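You operate a simulated robot arm through the tools that you are given. There is no shell and no other tool.

You are at the controls of a simulated robot arm. One attempt, no reset.

TASK
Switch off the yellow light, reel it in and lock the reel. Where these are worked on the way, their far stop is far enough and under half their travel is too little: red reel lock.

Only the result counts: the job must be done as asked and must still hold three seconds after the hand-in. Knocking over, shifting, dropping, spilling or breaking anything else fails it.

THE ROBOT
A 7-joint arm with a two-finger parallel gripper, fixed in place. Base frame: the origin is on the floor under the middle of its stand, x ahead of it, y to its left, z up. Units: mm, degrees, N and s.
It reaches about 1247 mm from its shoulder. Its first joint turns from -132.0 to 132.0 degrees. Payload 3.91 kg.
The TCP is the grasp point between the finger pads, 30 mm short of the fingertips. In the tool frame z runs along the fingers and y along their closing line. The gripper opens to 110 mm. The fingers are 20 mm wide and 10 mm thick; the gripper's body (48 by 112 mm) begins 55 mm behind the TCP.
Orientation is that of the tool frame in the base frame, as a unit quaternion [w, x, y, z]. With the fingers straight down and closing along the base's y, the tool's x points along the base's -x, its y along +y and its z along -z.

THE INTERFACE
- The arm moves only by the tool servo_tool. Its arguments are lists of equal length, an entry for each row: "hand": the opening, from 0 (shut) to 1 (fully open); "travel": the shift along the tool's x, y, z in mm, a list of three; "rot": the turn, a rotation vector about the tool's x, y, z in degrees, a list of three. In form: {"hand": [hand, ...], "travel": [[dx, dy, dz], ...], "rot": [[rx, ry, rz], ...]}. A call has 1 to 20 rows; each row is the pose to reach, as a shift and turn from the pose commanded when the call began, along the tool's axes at that moment. A row lasts 0.2 s, in which the tool goes at most 50 mm and 8.6 degrees; a call with a longer step from one row to the next is refused whole, and so is a gripper value outside its range. Where a pose cannot be reached the arm comes as near as it can. A force on the tool above 60 N (or 10 N above the force at the start of the call, whichever is more), or a blocked arm, ends the call early, and 0.2 s more pass. The fingers move at their own pace (about 108 mm/s each) and stop on an object; they squeeze with about 20 N. The grip force told is the motor's: it shows also when the fingers shut on nothing. Time passes only in rows, and 0.2 s behind the last, so rows that repeat a pose let the fingers close. The reply holds the time, the measured pose of the TCP, the force on the tool along the base axes, the opening and the grip force, in the units named above and with some noise, with the torque about the TCP (base axes, N m) and any sound that the robot's microphone picked up, and new pictures: "pictures" is both (left out), scene, wrist or none.
- Cameras (640 x 400 px; columns grow to the right, rows downward): "scene" is fixed at [48.1, 498.5, 1242]; the picture's right is [-0.10, -1.00, 0.00], its down [-0.68, 0.07, -0.73] and it looks along [0.72, -0.07, -0.69] (base axes); focal length 342 px, centre (320, 200). "wrist" rides on the gripper at [72, 17, -103] in the tool frame; the picture's right is [-0.23, 0.97, 0.00], its down [-0.76, -0.18, -0.62] and it looks along [-0.61, -0.14, 0.78] (tool axes); focal length 222 px, centre (320, 200). There is no depth. A picture from a camera that has moved, and an enlarged one, comes with that camera's place and axes in the base frame and with its lens.
- inspect(camera, box): a new picture of the part [left, top, right, bottom] of that camera's present view, enlarged. No time passes.
- finish_job(): hands the job in; it is judged then, once.

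Places have to be worked out from the pictures, the camera data and where the tool is seen. Open the gripper and draw the arm clear of the work before you hand the job in, unless the task says otherwise.

The tools are called after "Request:" as a command line: name --argument value ..., lists and objects as JSON in quotes. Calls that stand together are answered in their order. servo_tool: Moves the arm, as the interface text tells. Its arguments: {"type":"object","properties":{"hand":{"type":"array","items":{"type":"number"}},"travel":{"type":"array","items":{"type":"array","items":{"type":"number"}}},"rot":{"type":"array","items":{"type":"array","items":{"type":"number"}}},"pictures":{"type":"string","enum":["both","scene","wrist","none"]}},"required":["hand","travel","rot"]} The other tools are called the same way: inspect (camera, box) takes an enlarged picture of a part of a camera's view; finish_job () hands the job in.

At the start:

```text
time_s: 0.0
tcp_pos: [324.1, 415.0, 964.8]
orientation: [0.001, 0.001, 1.0, 0.0]
ft_force: [0.3, 1.1, 0.3]
wrist_torque: [0.05, 0.02, 0.05]
width: 110.2
grasp_force: 0.1
```

scene: 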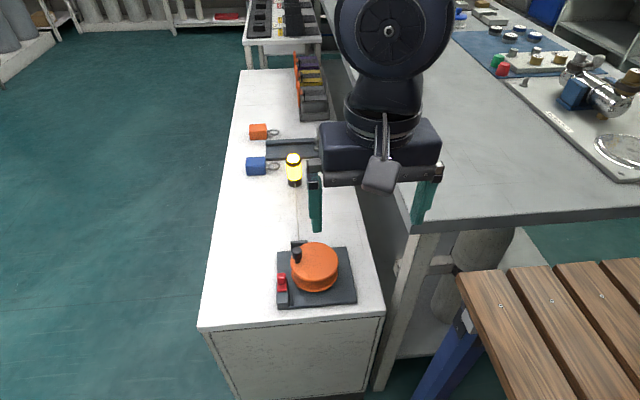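
wrist: 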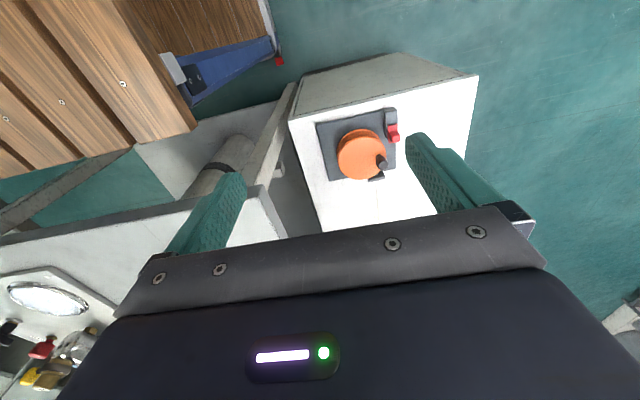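

The pictures show an orange reel with a black crank knob and a red lock on a dark base, and a yellow lantern on a cord further off. I'll look closer at each before moving.

Request:
inspect --camera "scene" --box '[260, 230, 370, 320]'

Request:
inspect --camera "scene" --box '[230, 110, 340, 200]'

Request:
inspect --camera "wrist" --box '[280, 80, 440, 220]'

Request:
inspect --camera "scene" --box '[200, 0, 440, 260]'

```text
4.44 times, centred on (315, 275) of scene
camera zoom: at [48.1, 498.5, 1242.0], right [-0.1, -1.0, 0.0], down [-0.68, 0.07, -0.73], along [0.72, -0.07, -0.69], focal length 1520 px, centre (342, -133)
```

zoom: 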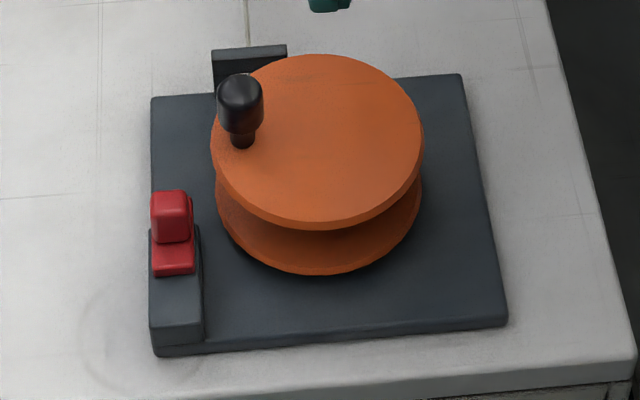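

```text
4.44 times, centred on (285, 155) of scene
camera zoom: at [48.1, 498.5, 1242.0], right [-0.1, -1.0, 0.0], down [-0.68, 0.07, -0.73], along [0.72, -0.07, -0.69], focal length 1520 px, centre (476, 400)
```

zoom: 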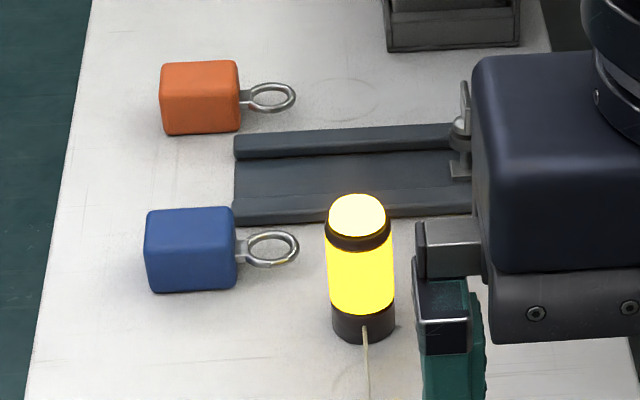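

```text
2.86 times, centred on (360, 150) of wrist
camera zoom: at [252.6, 432.7, 1068.3], right [0.23, 0.97, 0.0], down [0.76, -0.18, 0.62], along [0.61, -0.14, -0.78], focal length 635 px, centre (206, 343)
```

zoom: 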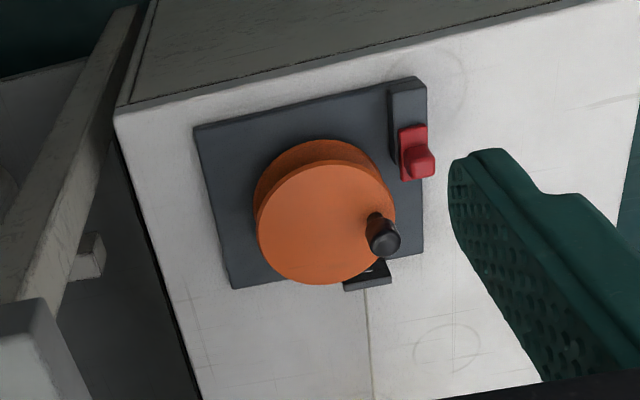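

```text
1.54 times, centred on (320, 130) of scene
camera zoom: at [48.1, 498.5, 1242.0], right [-0.1, -1.0, 0.0], down [-0.68, 0.07, -0.73], along [0.72, -0.07, -0.69], focal length 526 px, centre (320, 308)
```

zoom: 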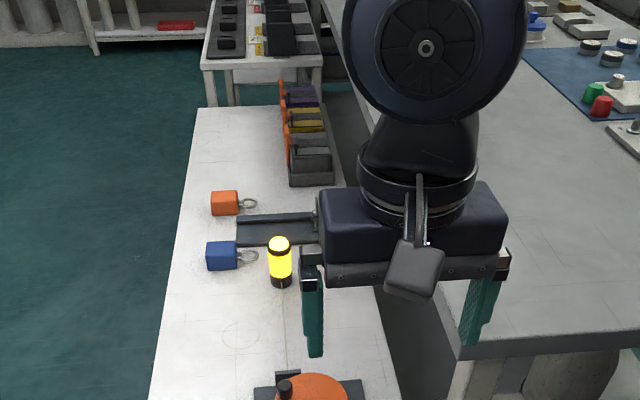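

I triangulate the reel top near (515, 465, 615), the white table top near z = 560, and the light near (845, 499), about 100 mm tall. I'll fly the wrist camera over towards the light, staying high above everything.

Request:
servo_tool --hand '[1, 1, 1, 1, 1, 1, 1, 1, 1, 1]' --travel '[[-37, 8.5, 11.5], [-74, 17, 23], [-111, 25.5, 34.5], [-148, 34, 46], [-185, 42.5, 57.5], [-222, 51, 69], [-259, 59.5, 80.5], [-296, 68, 92], [-333, 76.5, 103.5], [-366, 85, 115]]' --rot '[[0, 0, 0], [0, 0, 0], [0, 0, 0], [0, 0, 0], [0, 0, 0], [0, 0, 0], [0, 0, 0], [0, 0, 0], [0, 0, 0], [0, 0, 0]]'

```text
time_s: 2.2
tcp_pos: [689.3, 500.0, 848.9]
orientation: [0.0, 0.0, 1.0, 0.0]
ft_force: [-0.6, -0.3, 1.2]
wrist_torque: [-0.01, 0.0, -0.03]
width: 110.3
grasp_force: 0.1
camera wrist: at [616.8, 516.0, 951.9], right [0.23, 0.97, 0.0], down [0.76, -0.18, 0.62], along [0.61, -0.14, -0.78], focal length 222 px, centre (320, 200)
```

scene: 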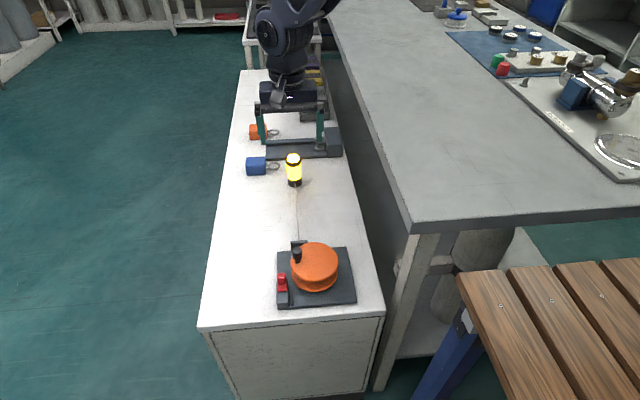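
wrist: 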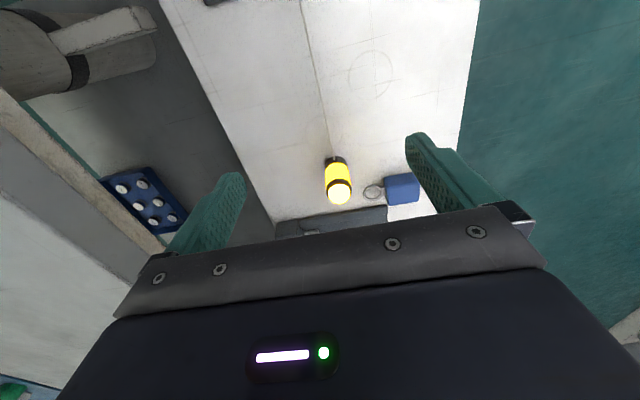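

The light is now in both views. I'll zoom in on it from both cameras to find its switch.

Request:
inspect --camera "wrist" --box '[290, 140, 370, 220]'

Request:
inspect --camera "scene" --box '[270, 140, 320, 200]'

Request:
inspect --camera "scene" --box '[235, 110, 355, 200]'

```text
5.00 times, centred on (330, 180) of wrist
camera zoom: at [616.8, 516.0, 951.9], right [0.23, 0.97, 0.0], down [0.76, -0.18, 0.62], along [0.61, -0.14, -0.78], focal length 1111 px, centre (270, 300)
```

zoom: 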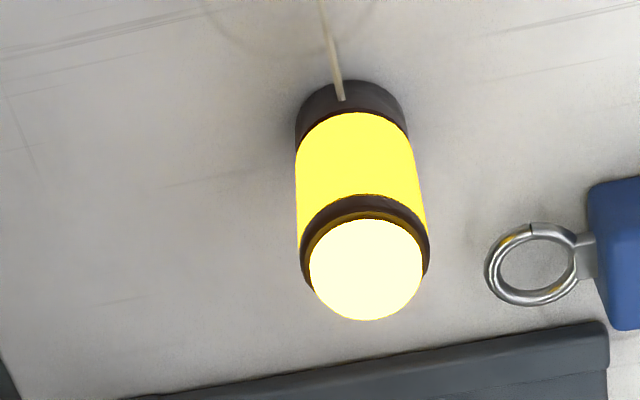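

```text
6.67 times, centred on (295, 170) of scene
camera zoom: at [48.1, 498.5, 1242.0], right [-0.1, -1.0, 0.0], down [-0.68, 0.07, -0.73], along [0.72, -0.07, -0.69], focal length 2280 px, centre (487, 400)
```

zoom: 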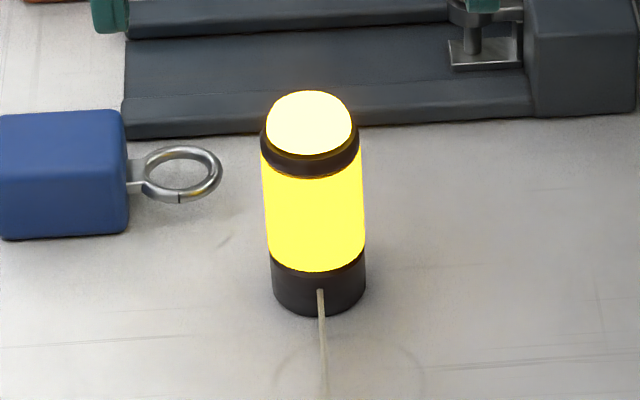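

```text
4.44 times, centred on (295, 155) of scene
camera zoom: at [48.1, 498.5, 1242.0], right [-0.1, -1.0, 0.0], down [-0.68, 0.07, -0.73], along [0.72, -0.07, -0.69], focal length 1520 px, centre (431, 400)
```

zoom: 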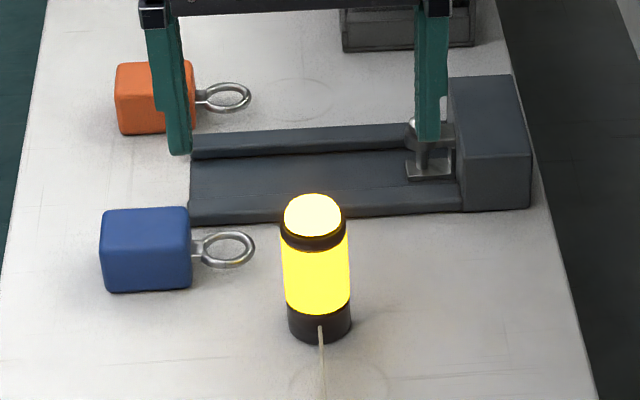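

The lamp has a pale dome cap on top, which looks like a push button, and its cord leaves the base towards the reel. Both views put its axis at about (837, 497) with the dome top near z = 675. I'll shut the fingers and hover above it.

Request:
servo_tool --hand '[0, 0, 0, 0, 0, 0, 0]' --travel '[[-37, -1, 0], [-74, -2, 10], [-111, -3, 30], [-147.7, -3, 60], [-147.7, -3, 85], [-147.7, -3, 104], [-147.7, -3, 104]]' --rot '[[0, 0, 0], [0, 0, 0], [0, 0, 0], [0, 0, 0], [0, 0, 0], [0, 0, 0], [0, 0, 0]]'

```text
time_s: 3.8
tcp_pos: [840.7, 498.8, 745.0]
orientation: [0.0, 0.0, 1.0, 0.001]
ft_force: [-0.3, -0.3, -0.1]
wrist_torque: [-0.01, 0.0, -0.02]
width: 0.3
grasp_force: 20.5
camera wrist: at [768.4, 514.5, 848.8], right [0.23, 0.97, 0.0], down [0.76, -0.18, 0.62], along [0.61, -0.14, -0.78], focal length 222 px, centre (320, 200)
```

scene: 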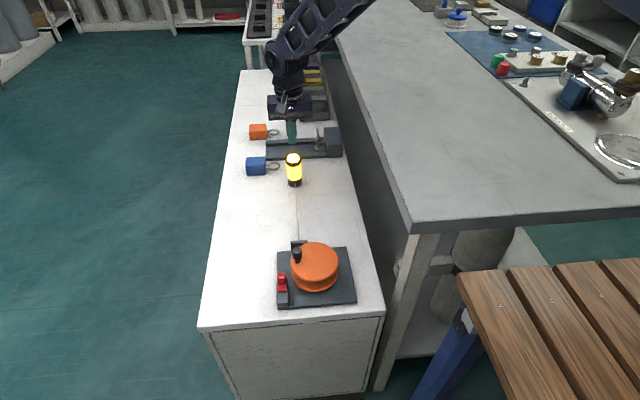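
wrist: 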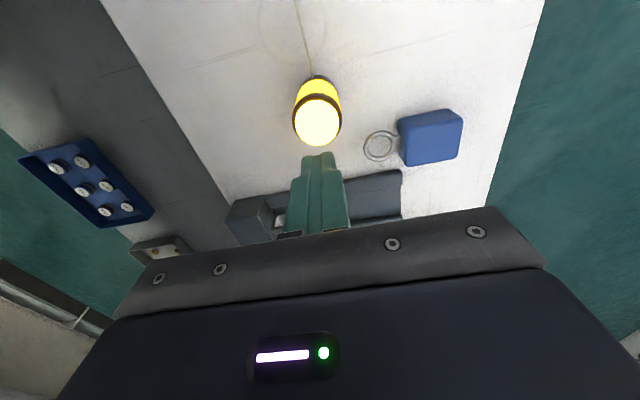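

Request:
inspect --camera "wrist" --box '[270, 60, 370, 200]'

Request:
inspect --camera "scene" --box '[265, 80, 325, 200]'

```text
2.86 times, centred on (320, 130) of wrist
camera zoom: at [768.4, 514.5, 848.8], right [0.23, 0.97, 0.0], down [0.76, -0.18, 0.62], along [0.61, -0.14, -0.78], focal length 635 px, centre (320, 400)
```

zoom: 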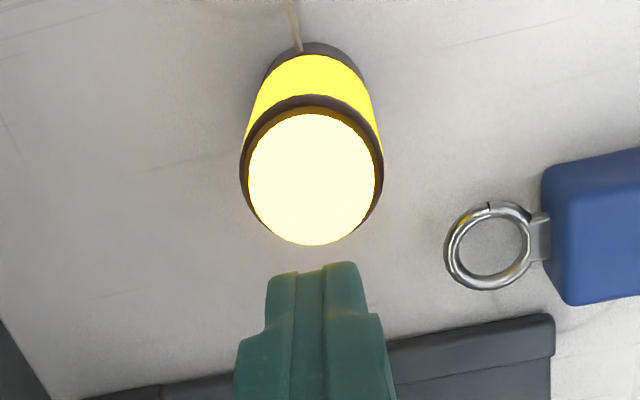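

```text
3.33 times, centred on (295, 140) of scene
camera zoom: at [48.1, 498.5, 1242.0], right [-0.1, -1.0, 0.0], down [-0.68, 0.07, -0.73], along [0.72, -0.07, -0.69], focal length 1140 px, centre (403, 400)
```

zoom: 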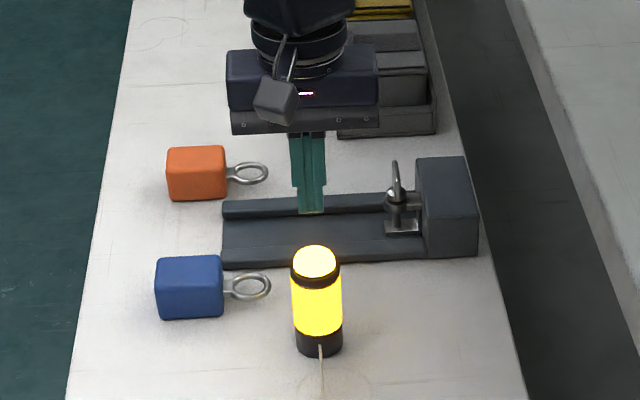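

The dome centre reads about (835, 497) from this nearer view, while the tool sits near (840.5, 498). I'll correct by about 5 mm and come down to just above the dome.

Request:
servo_tool --hand '[0, 0, 0, 0]' --travel '[[5, -1.5, 0], [5, -1.5, 12], [5, -1.5, 25], [5, -1.5, 25]]' --rot '[[0, 0, 0], [0, 0, 0], [0, 0, 0], [0, 0, 0]]'

Request:
inspect --camera "wrist" --box '[270, 60, 370, 200]'

Request:
inspect --camera "scene" --box '[265, 110, 325, 200]'

```text
time_s: 4.8
tcp_pos: [834.3, 496.6, 721.4]
orientation: [0.0, 0.0, 1.0, 0.0]
ft_force: [-0.4, -0.5, -0.6]
wrist_torque: [0.03, 0.04, -0.03]
width: 0.1
grasp_force: 20.0
camera wrist: at [761.1, 512.9, 824.5], right [0.23, 0.97, 0.0], down [0.76, -0.18, 0.62], along [0.61, -0.14, -0.78], focal length 222 px, centre (320, 200)
```

scene: 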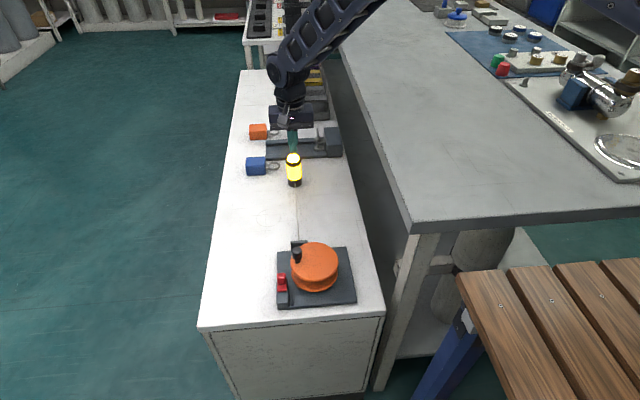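
wrist: 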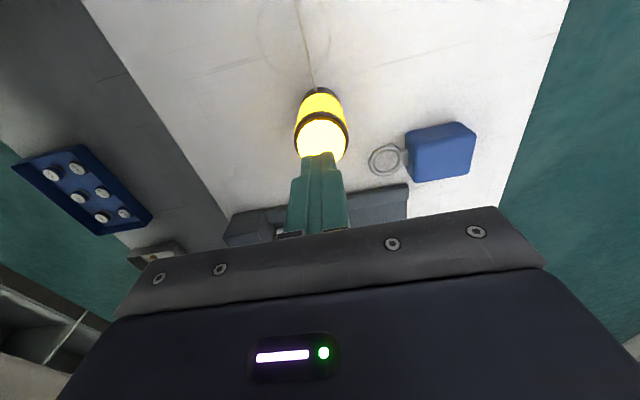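

```text
2.86 times, centred on (320, 130) of wrist
camera zoom: at [761.1, 512.9, 824.5], right [0.23, 0.97, 0.0], down [0.76, -0.18, 0.62], along [0.61, -0.14, -0.78], focal length 635 px, centre (320, 400)
```

zoom: 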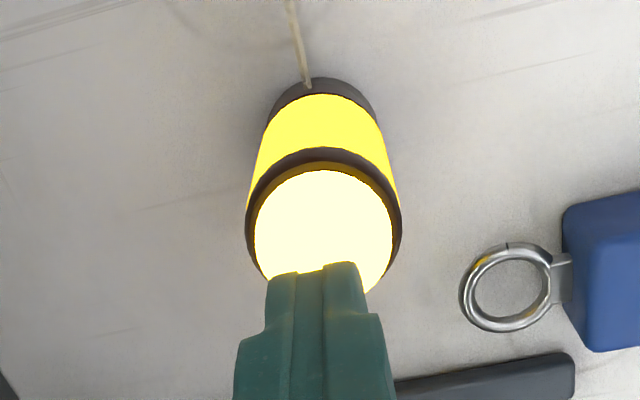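

```text
4.44 times, centred on (295, 155) of scene
camera zoom: at [48.1, 498.5, 1242.0], right [-0.1, -1.0, 0.0], down [-0.68, 0.07, -0.73], along [0.72, -0.07, -0.69], focal length 1520 px, centre (431, 400)
```

zoom: 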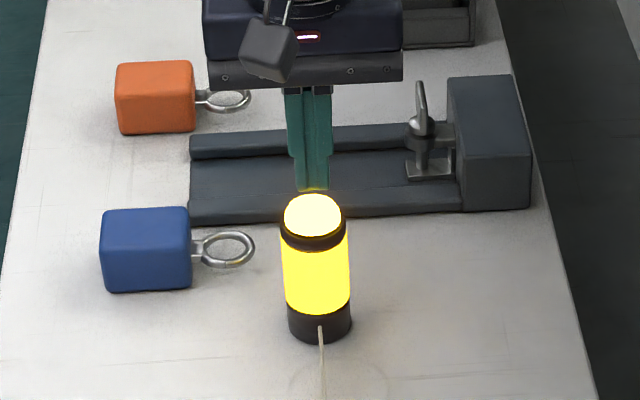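

The tool sits at (834, 497), right over the dome, with fingertips near z = 691. I'll lower in small steps and watch the force.

Request:
servo_tool --hand '[0, 0, 0, 0]' --travel '[[0, 0, 4], [0, 0, 8], [0, 0, 12], [0, 0, 12]]' --rot '[[0, 0, 0], [0, 0, 0], [0, 0, 0], [0, 0, 0]]'

Request:
inspect --camera "scene" --box '[265, 120, 325, 200]'

```text
time_s: 5.8
tcp_pos: [834.9, 496.8, 709.0]
orientation: [-0.001, 0.0, 1.0, 0.0]
ft_force: [-1.3, 0.8, 0.5]
wrist_torque: [0.05, 0.01, -0.01]
width: 0.0
grasp_force: 20.2
camera wrist: at [761.3, 513.5, 812.8], right [0.23, 0.97, 0.0], down [0.76, -0.18, 0.62], along [0.61, -0.14, -0.78], focal length 222 px, centre (320, 200)
```

scene: 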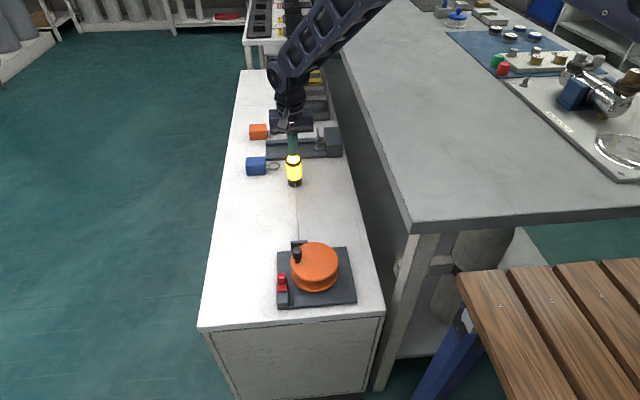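
wrist: 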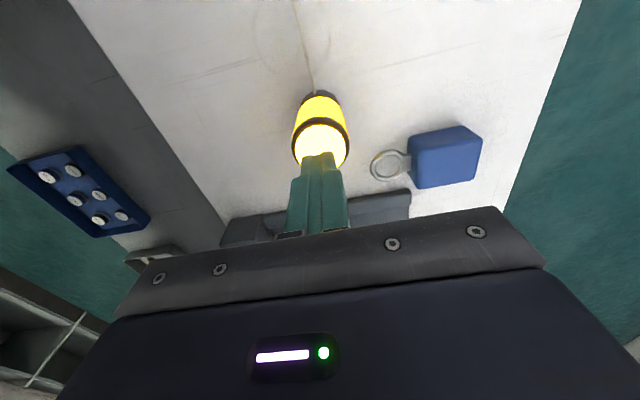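

```text
5.00 times, centred on (295, 160) of scene
camera zoom: at [48.1, 498.5, 1242.0], right [-0.1, -1.0, 0.0], down [-0.68, 0.07, -0.73], along [0.72, -0.07, -0.69], focal length 1710 px, centre (445, 400)
```

zoom: 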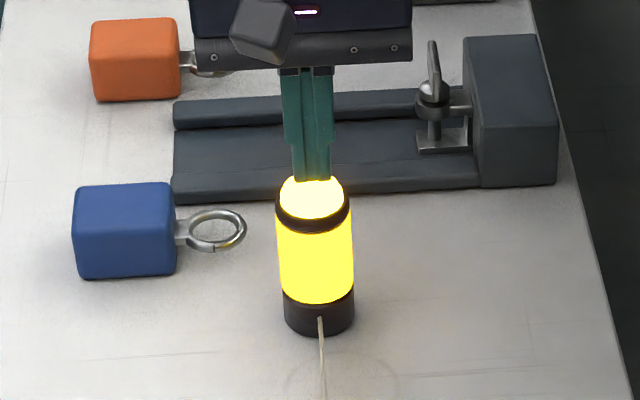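

No contact yet, and the tip is within a few millimetres of the dome. I'll continue down in 1.5 mm rows.

Request:
servo_tool --hand '[0, 0, 0, 0, 0]' --travel '[[0, 0, 1.5], [0, 0, 3], [0, 0, 4.5], [0, 0, 6], [0, 0, 6]]' --rot '[[0, 0, 0], [0, 0, 0], [0, 0, 0], [0, 0, 0], [0, 0, 0]]'

Request:
inspect --camera "scene" --box '[265, 120, 325, 200]'

```text
time_s: 7.0
tcp_pos: [834.4, 497.6, 703.5]
orientation: [0.0, 0.0, 1.0, 0.0]
ft_force: [-3.8, 0.2, 14.5]
wrist_torque: [-0.01, 0.16, -0.01]
width: 0.2
grasp_force: 19.9
heard: click
camera wrist: at [761.8, 513.4, 807.0], right [0.23, 0.97, 0.0], down [0.76, -0.18, 0.62], along [0.61, -0.14, -0.78], focal length 222 px, centre (320, 200)
```

scene: 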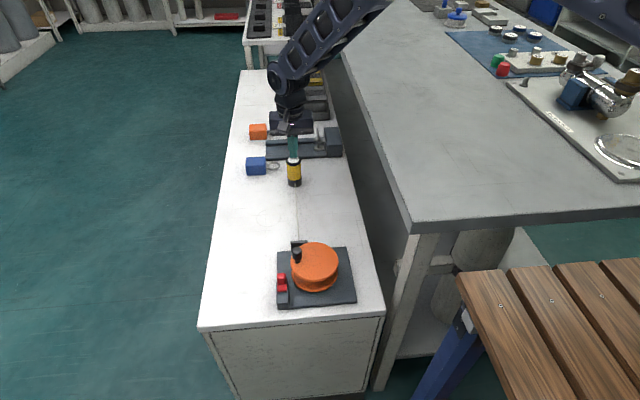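
wrist: 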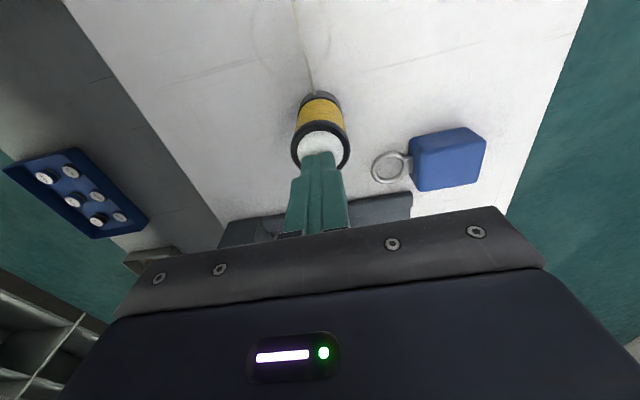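

```text
5.00 times, centred on (295, 160) of scene
camera zoom: at [48.1, 498.5, 1242.0], right [-0.1, -1.0, 0.0], down [-0.68, 0.07, -0.73], along [0.72, -0.07, -0.69], focal length 1710 px, centre (445, 400)
```

zoom: 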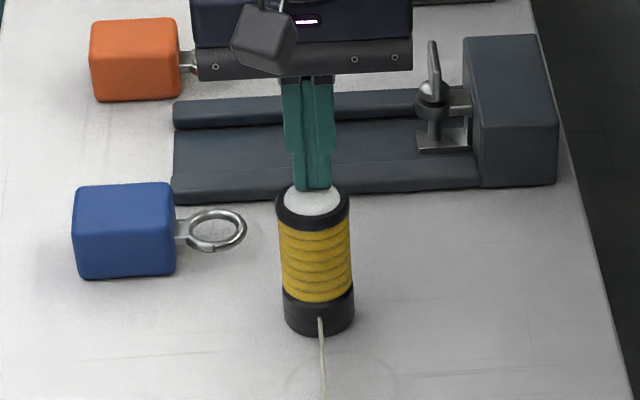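

A click was heard and the light is off. I'll lift straight up and check that it stays off.

Request:
servo_tool --hand '[0, 0, 0, 0, 0, 0]' --travel '[[0, 0, -3], [0, 0, -8], [0, 0, -30], [0, 0, -70], [0, 0, -110], [0, 0, -140]]' --rot '[[0, 0, 0], [0, 0, 0], [0, 0, 0], [0, 0, 0], [0, 0, 0], [0, 0, 0]]'

Request:
inspect --camera "scene" --box '[265, 120, 325, 200]'

```text
time_s: 8.4
tcp_pos: [832.4, 495.7, 841.8]
orientation: [0.0, 0.0, 1.0, 0.0]
ft_force: [-0.8, -0.2, -1.0]
wrist_torque: [-0.02, 0.03, -0.03]
width: 0.0
grasp_force: 19.9
camera wrist: at [759.6, 512.4, 945.5], right [0.23, 0.97, 0.0], down [0.76, -0.18, 0.62], along [0.61, -0.14, -0.78], focal length 222 px, centre (320, 200)
```

scene: 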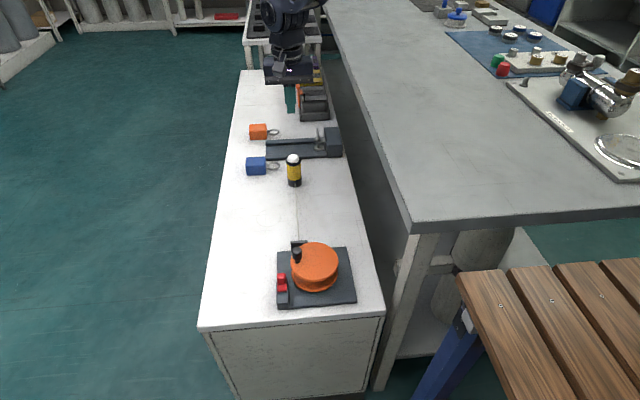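
wrist: 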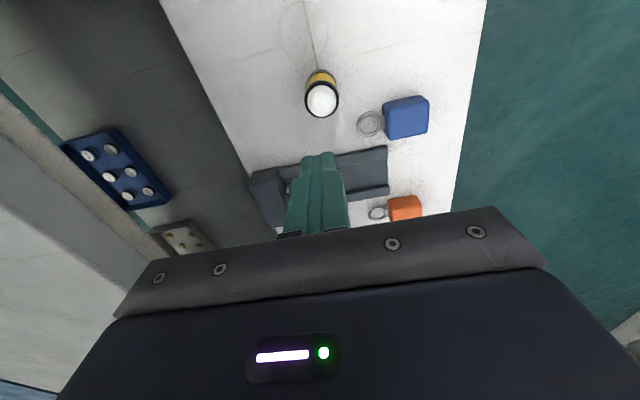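

```text
5.00 times, centred on (295, 160) of scene
camera zoom: at [48.1, 498.5, 1242.0], right [-0.1, -1.0, 0.0], down [-0.68, 0.07, -0.73], along [0.72, -0.07, -0.69], focal length 1710 px, centre (445, 400)
```

zoom: 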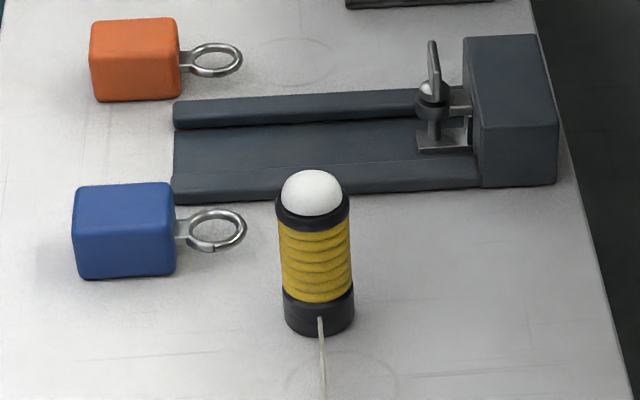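

The light stays off. Next I'll move back over the reel for a close look at the crank, cord guide and lock.

Request:
servo_tool --hand '[0, 0, 0, 0, 0, 0, 0, 0, 0]' --travel '[[42, -3, 0], [84, -6, 0], [126, -9, 0], [168, -12, 5], [210, -15, 10], [252, -18, 20], [294, -21, 35], [336, -24, 50], [347, -24, 62]]' --rot '[[0, 0, 0], [0, 0, 0], [0, 0, 0], [0, 0, 0], [0, 0, 0], [0, 0, 0], [0, 0, 0], [0, 0, 0], [0, 0, 0]]'

Request:
inspect --camera "wrist" --box '[220, 30, 460, 180]'

```text
time_s: 10.4
tcp_pos: [488.0, 468.6, 782.7]
orientation: [0.0, 0.0, 1.0, -0.001]
ft_force: [-0.1, -0.3, 0.3]
wrist_torque: [0.05, -0.01, 0.04]
width: 0.0
grasp_force: 20.3
camera wrist: at [415.6, 486.1, 886.3], right [0.23, 0.97, 0.0], down [0.76, -0.18, 0.62], along [0.61, -0.14, -0.78], focal length 222 px, centre (320, 200)
```

scene: 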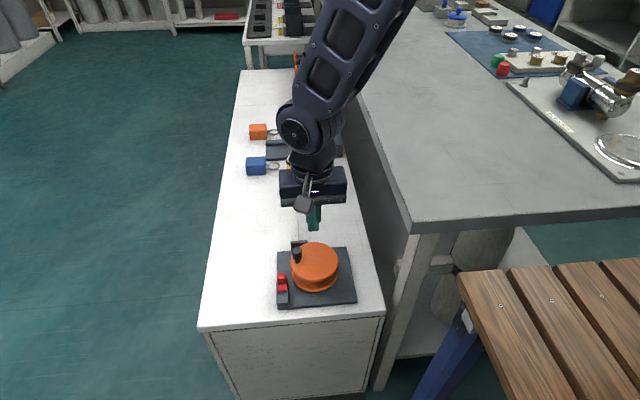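
wrist: 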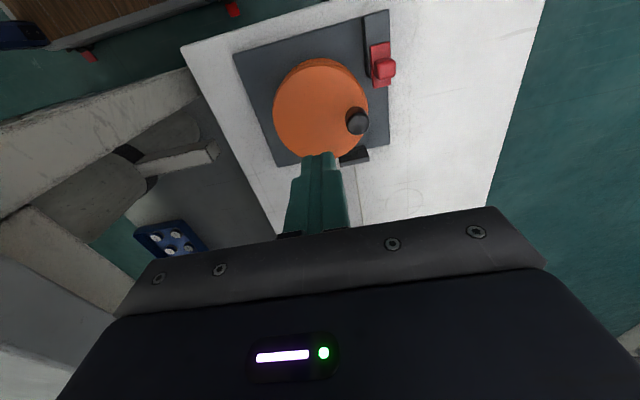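

```text
2.67 times, centred on (340, 105) of wrist
camera zoom: at [415.6, 486.1, 886.3], right [0.23, 0.97, 0.0], down [0.76, -0.18, 0.62], along [0.61, -0.14, -0.78], focal length 592 px, centre (267, 453)
```

zoom: 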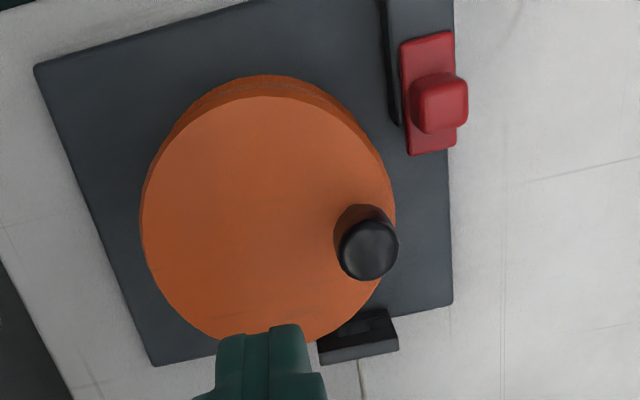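

The reel top centre works out at about (489, 468, 642), with the crank knob top near (499, 504, 675) at a radius of about 37 mm. I'll zoom in on the lock and the cord guide.

Request:
inspect --camera "wrist" --box '[350, 0, 410, 90]'

Request:
inspect --camera "scene" --box '[270, 262, 300, 312]'

Request:
inspect --camera "wrist" --box '[320, 100, 390, 200]'

Request:
inspect --camera "scene" --box '[280, 230, 330, 270]'

```text
4.44 times, centred on (380, 45) of wrist
camera zoom: at [415.6, 486.1, 886.3], right [0.23, 0.97, 0.0], down [0.76, -0.18, 0.62], along [0.61, -0.14, -0.78], focal length 987 px, centre (53, 889)
```

zoom: 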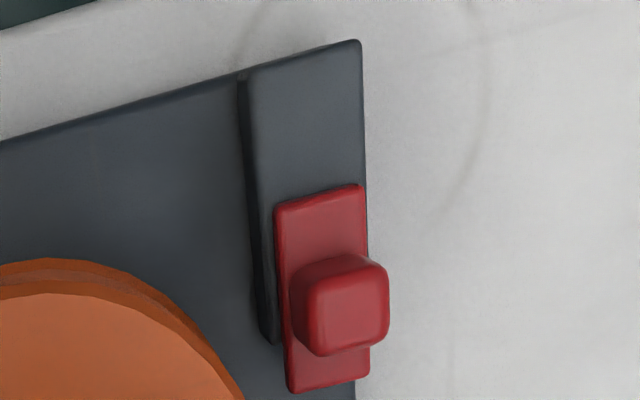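

```text
8.00 times, centred on (285, 287) of scene
camera zoom: at [48.1, 498.5, 1242.0], right [-0.1, -1.0, 0.0], down [-0.68, 0.07, -0.73], along [0.72, -0.07, -0.69], focal length 2735 px, centre (600, -496)
```

zoom: 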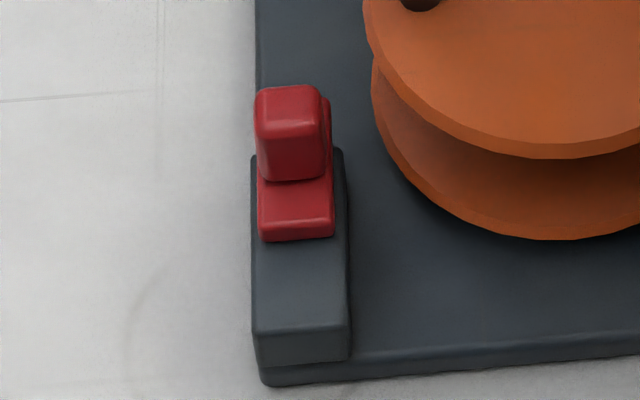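

```text
4.00 times, centred on (355, 150) of wrist
camera zoom: at [415.6, 486.1, 886.3], right [0.23, 0.97, 0.0], down [0.76, -0.18, 0.62], along [0.61, -0.14, -0.78], focal length 888 px, centre (180, 400)
```

zoom: 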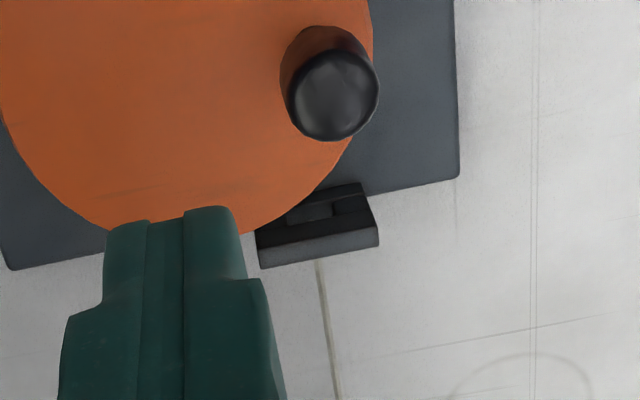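

```text
10.00 times, centred on (305, 250) of scene
camera zoom: at [48.1, 498.5, 1242.0], right [-0.1, -1.0, 0.0], down [-0.68, 0.07, -0.73], along [0.72, -0.07, -0.69], focal length 3419 px, centre (470, -300)
```

zoom: 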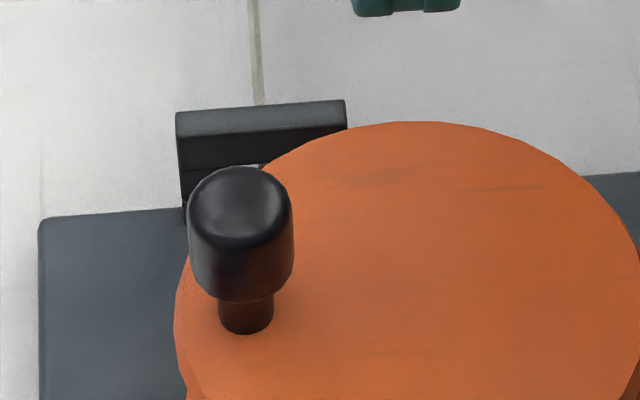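

The cord runs through the guide to the +y side of the drum, so turning counter-clockwise from above should reel in. The lock's red slide sits at the +x end of its block. I'll open partly and hover over the knob at about (497.5, 504).

Request:
servo_tool --hand '[0.5, 0.5, 0.5, 0.5]' --travel '[[-5, 18, 10], [-9.7, 35.1, 25], [-9.7, 35.1, 48], [-9.7, 35.1, 48]]' --rot '[[0, 0, 0], [0, 0, 0], [0, 0, 0], [0, 0, 0]]'

Request:
inspect --camera "wrist" --box '[240, 60, 400, 200]'

Request:
inspect --camera "scene" --box '[260, 210, 350, 310]'

```text
time_s: 11.4
tcp_pos: [498.2, 504.9, 734.1]
orientation: [0.0, -0.001, 1.0, 0.0]
ft_force: [0.3, 0.8, -0.3]
wrist_torque: [0.01, 0.03, 0.03]
width: 55.0
grasp_force: 0.1
camera wrist: at [426.0, 521.6, 837.9], right [0.23, 0.97, 0.0], down [0.76, -0.18, 0.62], along [0.61, -0.14, -0.78], focal length 222 px, centre (320, 200)
```

scene: 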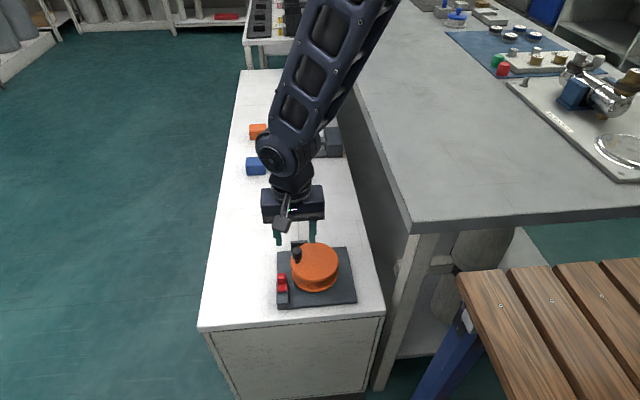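
wrist: 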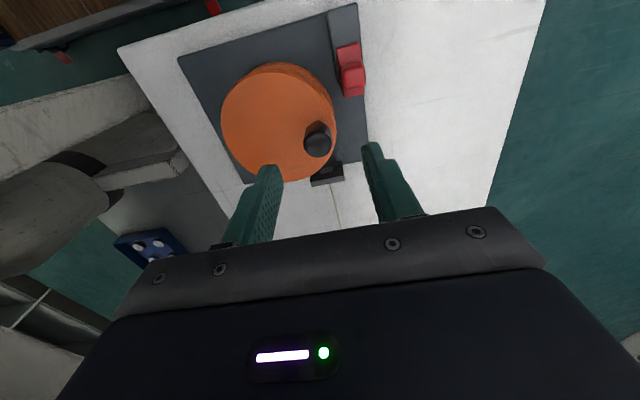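

```text
2.86 times, centred on (320, 130) of wrist
camera zoom: at [426.0, 521.6, 837.9], right [0.23, 0.97, 0.0], down [0.76, -0.18, 0.62], along [0.61, -0.14, -0.78], focal length 635 px, centre (320, 400)
```

zoom: 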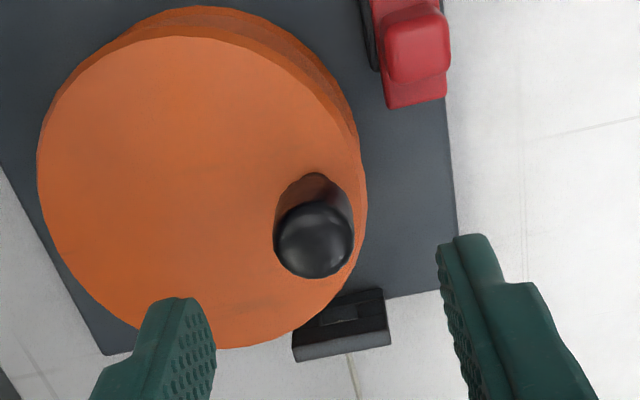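

```text
4.00 times, centred on (305, 260) of scene
camera zoom: at [48.1, 498.5, 1242.0], right [-0.1, -1.0, 0.0], down [-0.68, 0.07, -0.73], along [0.72, -0.07, -0.69], focal length 1368 px, centre (380, -40)
```

zoom: 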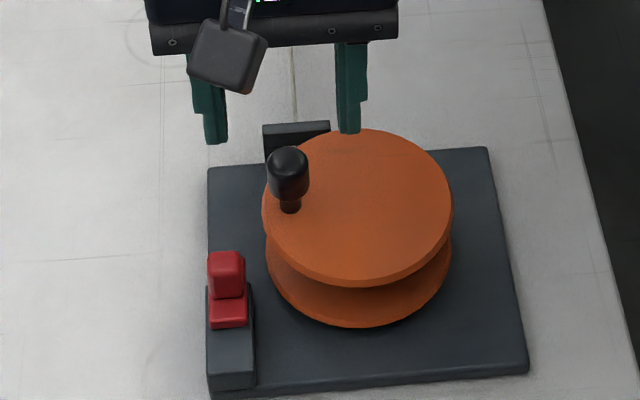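

The knob reads (497.4, 503.4) from this view too, and the TCP is about 1 mm off it. I'll nudge and lower so that the pads straddle the knob with the tips about 9 mm above the reel's top.

Request:
servo_tool --hand '[0.5, 0.5, 0.5, 0.5, 0.5]' --travel '[[0.6, -1.4, 15], [0.6, -1.4, 30], [0.6, -1.4, 44], [0.6, -1.4, 54], [0.6, -1.4, 54]]' --rot '[[0, 0, 0], [0, 0, 0], [0, 0, 0], [0, 0, 0], [0, 0, 0]]'

Request:
inspect --camera "wrist" --box '[240, 60, 400, 200]'

Request:
inspect --camera "scene" --box '[260, 210, 350, 310]'

```text
time_s: 12.6
tcp_pos: [497.1, 506.5, 677.7]
orientation: [0.0, 0.0, 1.0, 0.001]
ft_force: [-0.5, -0.1, 0.0]
wrist_torque: [-0.01, 0.0, -0.02]
width: 55.0
grasp_force: 0.0
camera wrist: at [425.0, 523.4, 781.3], right [0.23, 0.97, 0.0], down [0.76, -0.18, 0.62], along [0.61, -0.14, -0.78], focal length 222 px, centre (320, 200)
```

scene: 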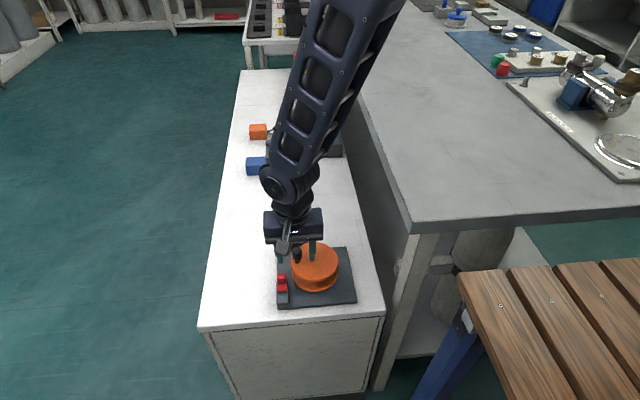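
wrist: 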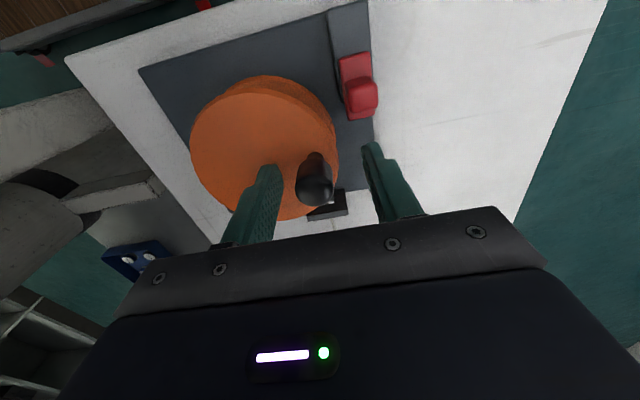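

```text
2.86 times, centred on (320, 130) of wrist
camera zoom: at [425.0, 523.4, 781.3], right [0.23, 0.97, 0.0], down [0.76, -0.18, 0.62], along [0.61, -0.14, -0.78], focal length 635 px, centre (320, 400)
```

zoom: 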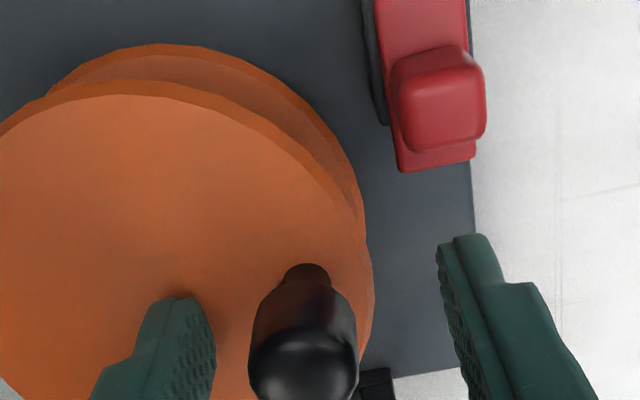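

```text
4.00 times, centred on (305, 260) of scene
camera zoom: at [48.1, 498.5, 1242.0], right [-0.1, -1.0, 0.0], down [-0.68, 0.07, -0.73], along [0.72, -0.07, -0.69], focal length 1368 px, centre (380, -40)
```

zoom: 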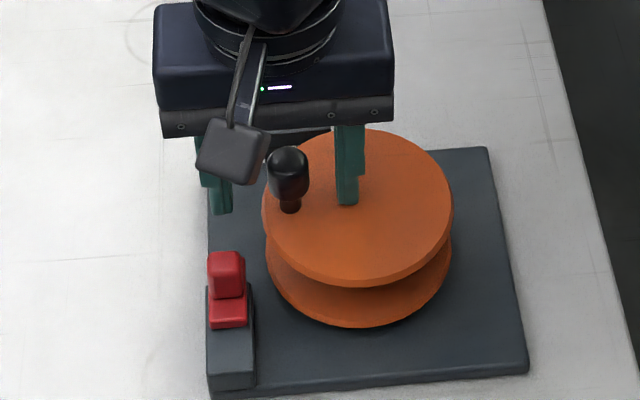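

The arm settled about 3 mm off in y: the TCP reads y = 506.4 against the knob at 503.5. I'll correct that and narrow the fingers to just wider than the knob.

Request:
servo_tool --hand '[0.4, 0.28, 0.28]' --travel '[[0, -2.5, 0], [0, -2.5, 0], [0, -2.5, 0]]' --rot '[[0, 0, 0], [0, 0, 0], [0, 0, 0]]'

Request:
inspect --camera "scene" --box '[270, 220, 330, 290]'

Request:
inspect --camera "wrist" --box '[260, 120, 380, 220]'

```text
time_s: 13.4
tcp_pos: [496.7, 504.5, 678.4]
orientation: [0.0, 0.0, 1.0, 0.0]
ft_force: [-0.7, -0.3, 0.5]
wrist_torque: [-0.02, 0.01, -0.01]
width: 30.9
grasp_force: 0.1
camera wrist: at [424.4, 520.9, 781.6], right [0.23, 0.97, 0.0], down [0.76, -0.18, 0.62], along [0.61, -0.14, -0.78], focal length 222 px, centre (320, 200)
```

scene: 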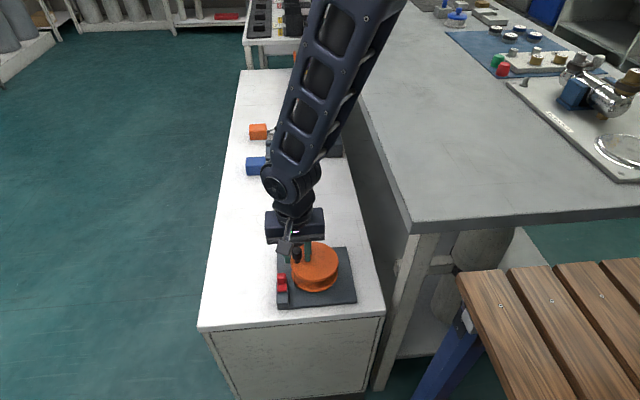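
wrist: 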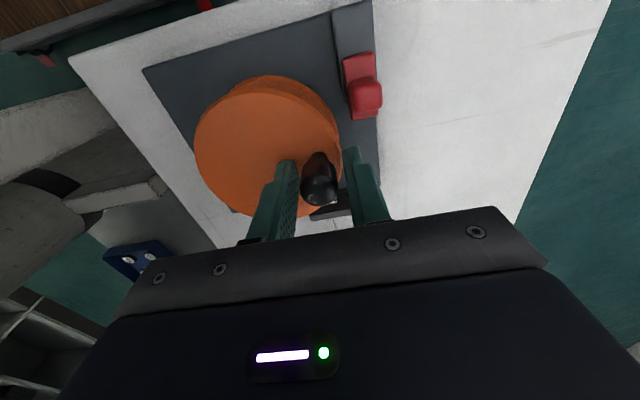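

```text
5.71 times, centred on (300, 255) of scene
camera zoom: at [48.1, 498.5, 1242.0], right [-0.1, -1.0, 0.0], down [-0.68, 0.07, -0.73], along [0.72, -0.07, -0.69], focal length 1954 px, centre (434, -114)
```

zoom: 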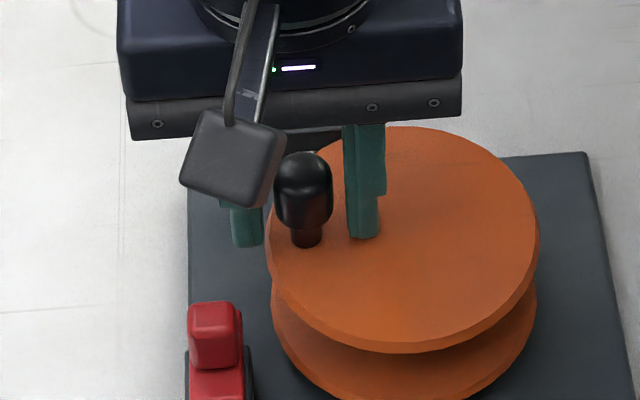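

```text
4.00 times, centred on (320, 170) of wrist
camera zoom: at [424.4, 520.9, 781.6], right [0.23, 0.97, 0.0], down [0.76, -0.18, 0.62], along [0.61, -0.14, -0.78], focal length 888 px, centre (320, 320)
```

zoom: 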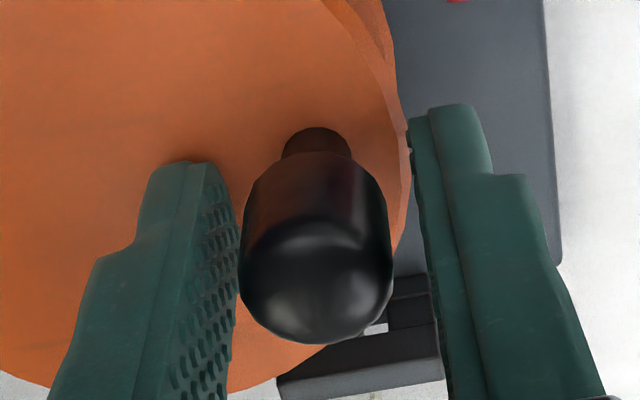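

The knob sits about 1.5 mm nearer the -y finger, so I'll shift by that and then close on it.

Request:
servo_tool --hand '[0.28, 0.2, 0.15, 0, 0]' --travel '[[-1.5, -1.5, 0], [-1.5, -1.5, 0], [-1.5, -1.5, 0], [-1.5, -1.5, 0], [-1.5, -1.5, 0]]' --rot '[[0, 0, 0], [0, 0, 0], [0, 0, 0], [0, 0, 0], [0, 0, 0]]'

Request:
inspect --camera "wrist" --box '[260, 120, 380, 220]'

```text
time_s: 14.6
tcp_pos: [498.4, 504.2, 679.3]
orientation: [0.0, 0.0, 1.0, 0.001]
ft_force: [0.1, 17.7, -3.3]
wrist_torque: [0.24, -0.07, -0.01]
width: 21.5
grasp_force: 45.2
camera wrist: at [425.4, 520.5, 783.0], right [0.23, 0.97, 0.0], down [0.76, -0.18, 0.62], along [0.61, -0.14, -0.78], focal length 222 px, centre (320, 200)
```

scene: 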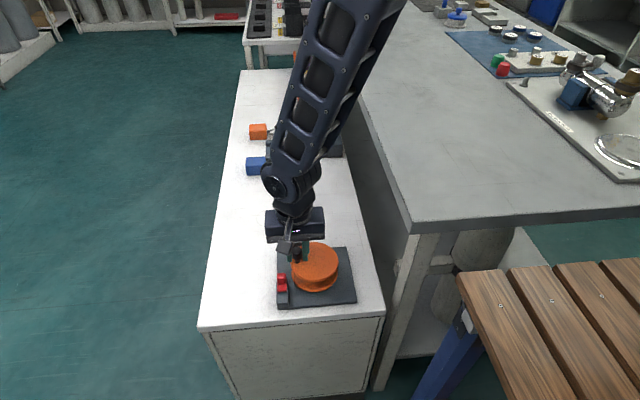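
wrist: 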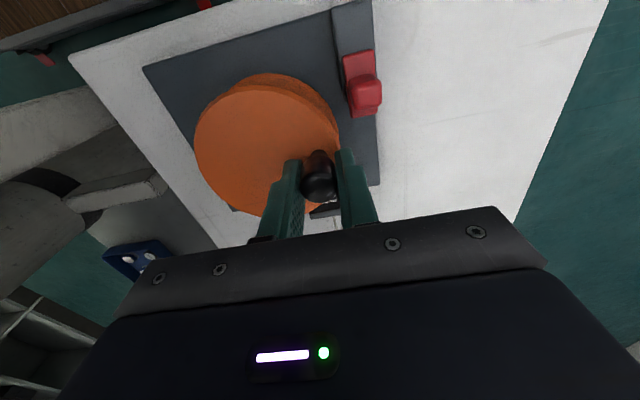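

```text
4.00 times, centred on (320, 170) of wrist
camera zoom: at [425.4, 520.5, 783.0], right [0.23, 0.97, 0.0], down [0.76, -0.18, 0.62], along [0.61, -0.14, -0.78], focal length 888 px, centre (320, 320)
```

zoom: 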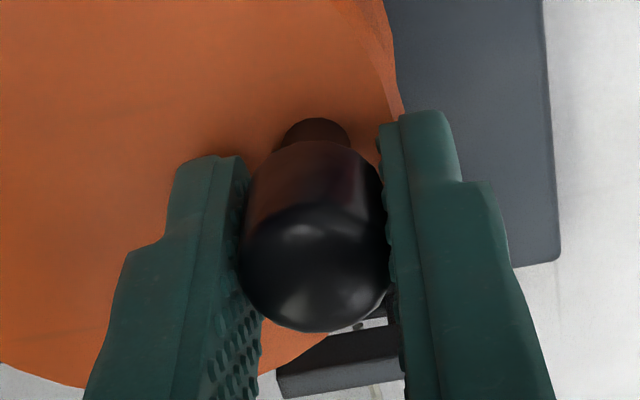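

The knob is gripped at 21.5 mm wide with a 17.7 N sideways push, so the true knob centre is slightly further +y, at about (498, 504). I'll relieve that offset and turn the crank 30° counter-clockwise to test the direction.

Request:
servo_tool --hand '[0, 0, 0, 0, 0, 0, 0]' --travel '[[0, 1.5, 0], [3.24, 1.86, 0], [6.5, 1.93, 0], [9.76, 1.72, 0], [12.98, 1.23, 0], [16.1, 0.45, 0], [19.24, -0.59, 0]]' --rot '[[0, 0, 0], [0, 0, 0], [0, 0, 0], [0, 0, 0], [0, 0, 0], [0, 0, 0], [0, 0, 0]]'

Request:
inspect --camera "scene" --box '[260, 140, 360, 310]'

```text
time_s: 16.2
tcp_pos: [476.1, 500.8, 677.3]
orientation: [-0.003, -0.001, 1.0, -0.002]
ft_force: [-7.4, -3.1, -1.8]
wrist_torque: [0.01, 0.02, 0.01]
width: 0.0
grasp_force: 37.6
camera wrist: at [403.2, 517.3, 781.7], right [0.23, 0.97, 0.0], down [0.76, -0.17, 0.62], along [0.6, -0.14, -0.78], focal length 222 px, centre (320, 200)
```

scene: 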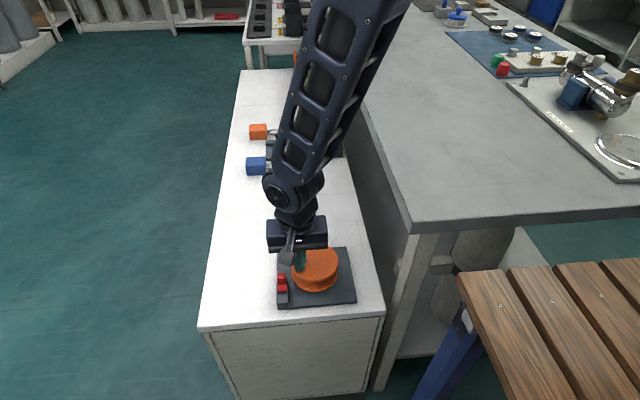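
wrist: 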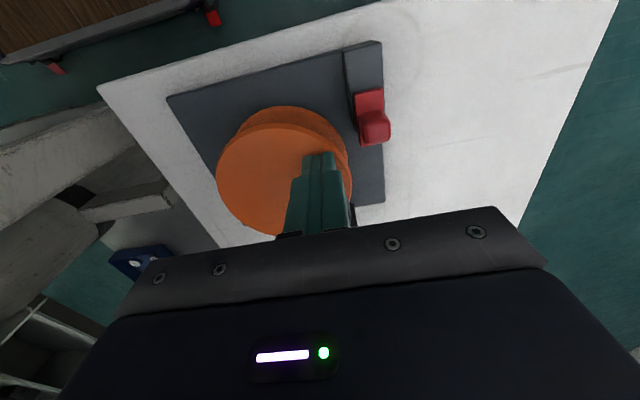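

```text
2.35 times, centred on (310, 225) of scene
camera zoom: at [48.1, 498.5, 1242.0], right [-0.1, -1.0, 0.0], down [-0.68, 0.07, -0.73], along [0.72, -0.07, -0.69], focal length 804 px, centre (344, 141)
```

zoom: 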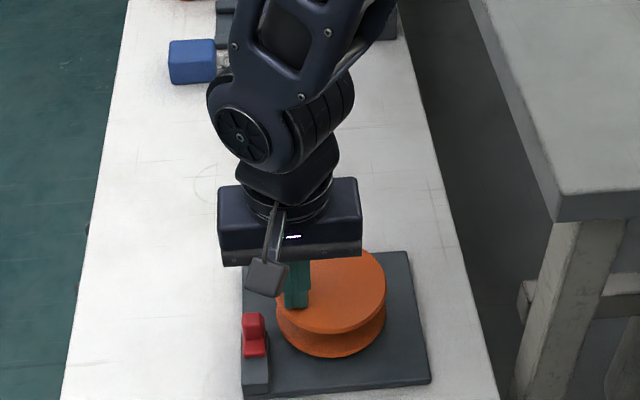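

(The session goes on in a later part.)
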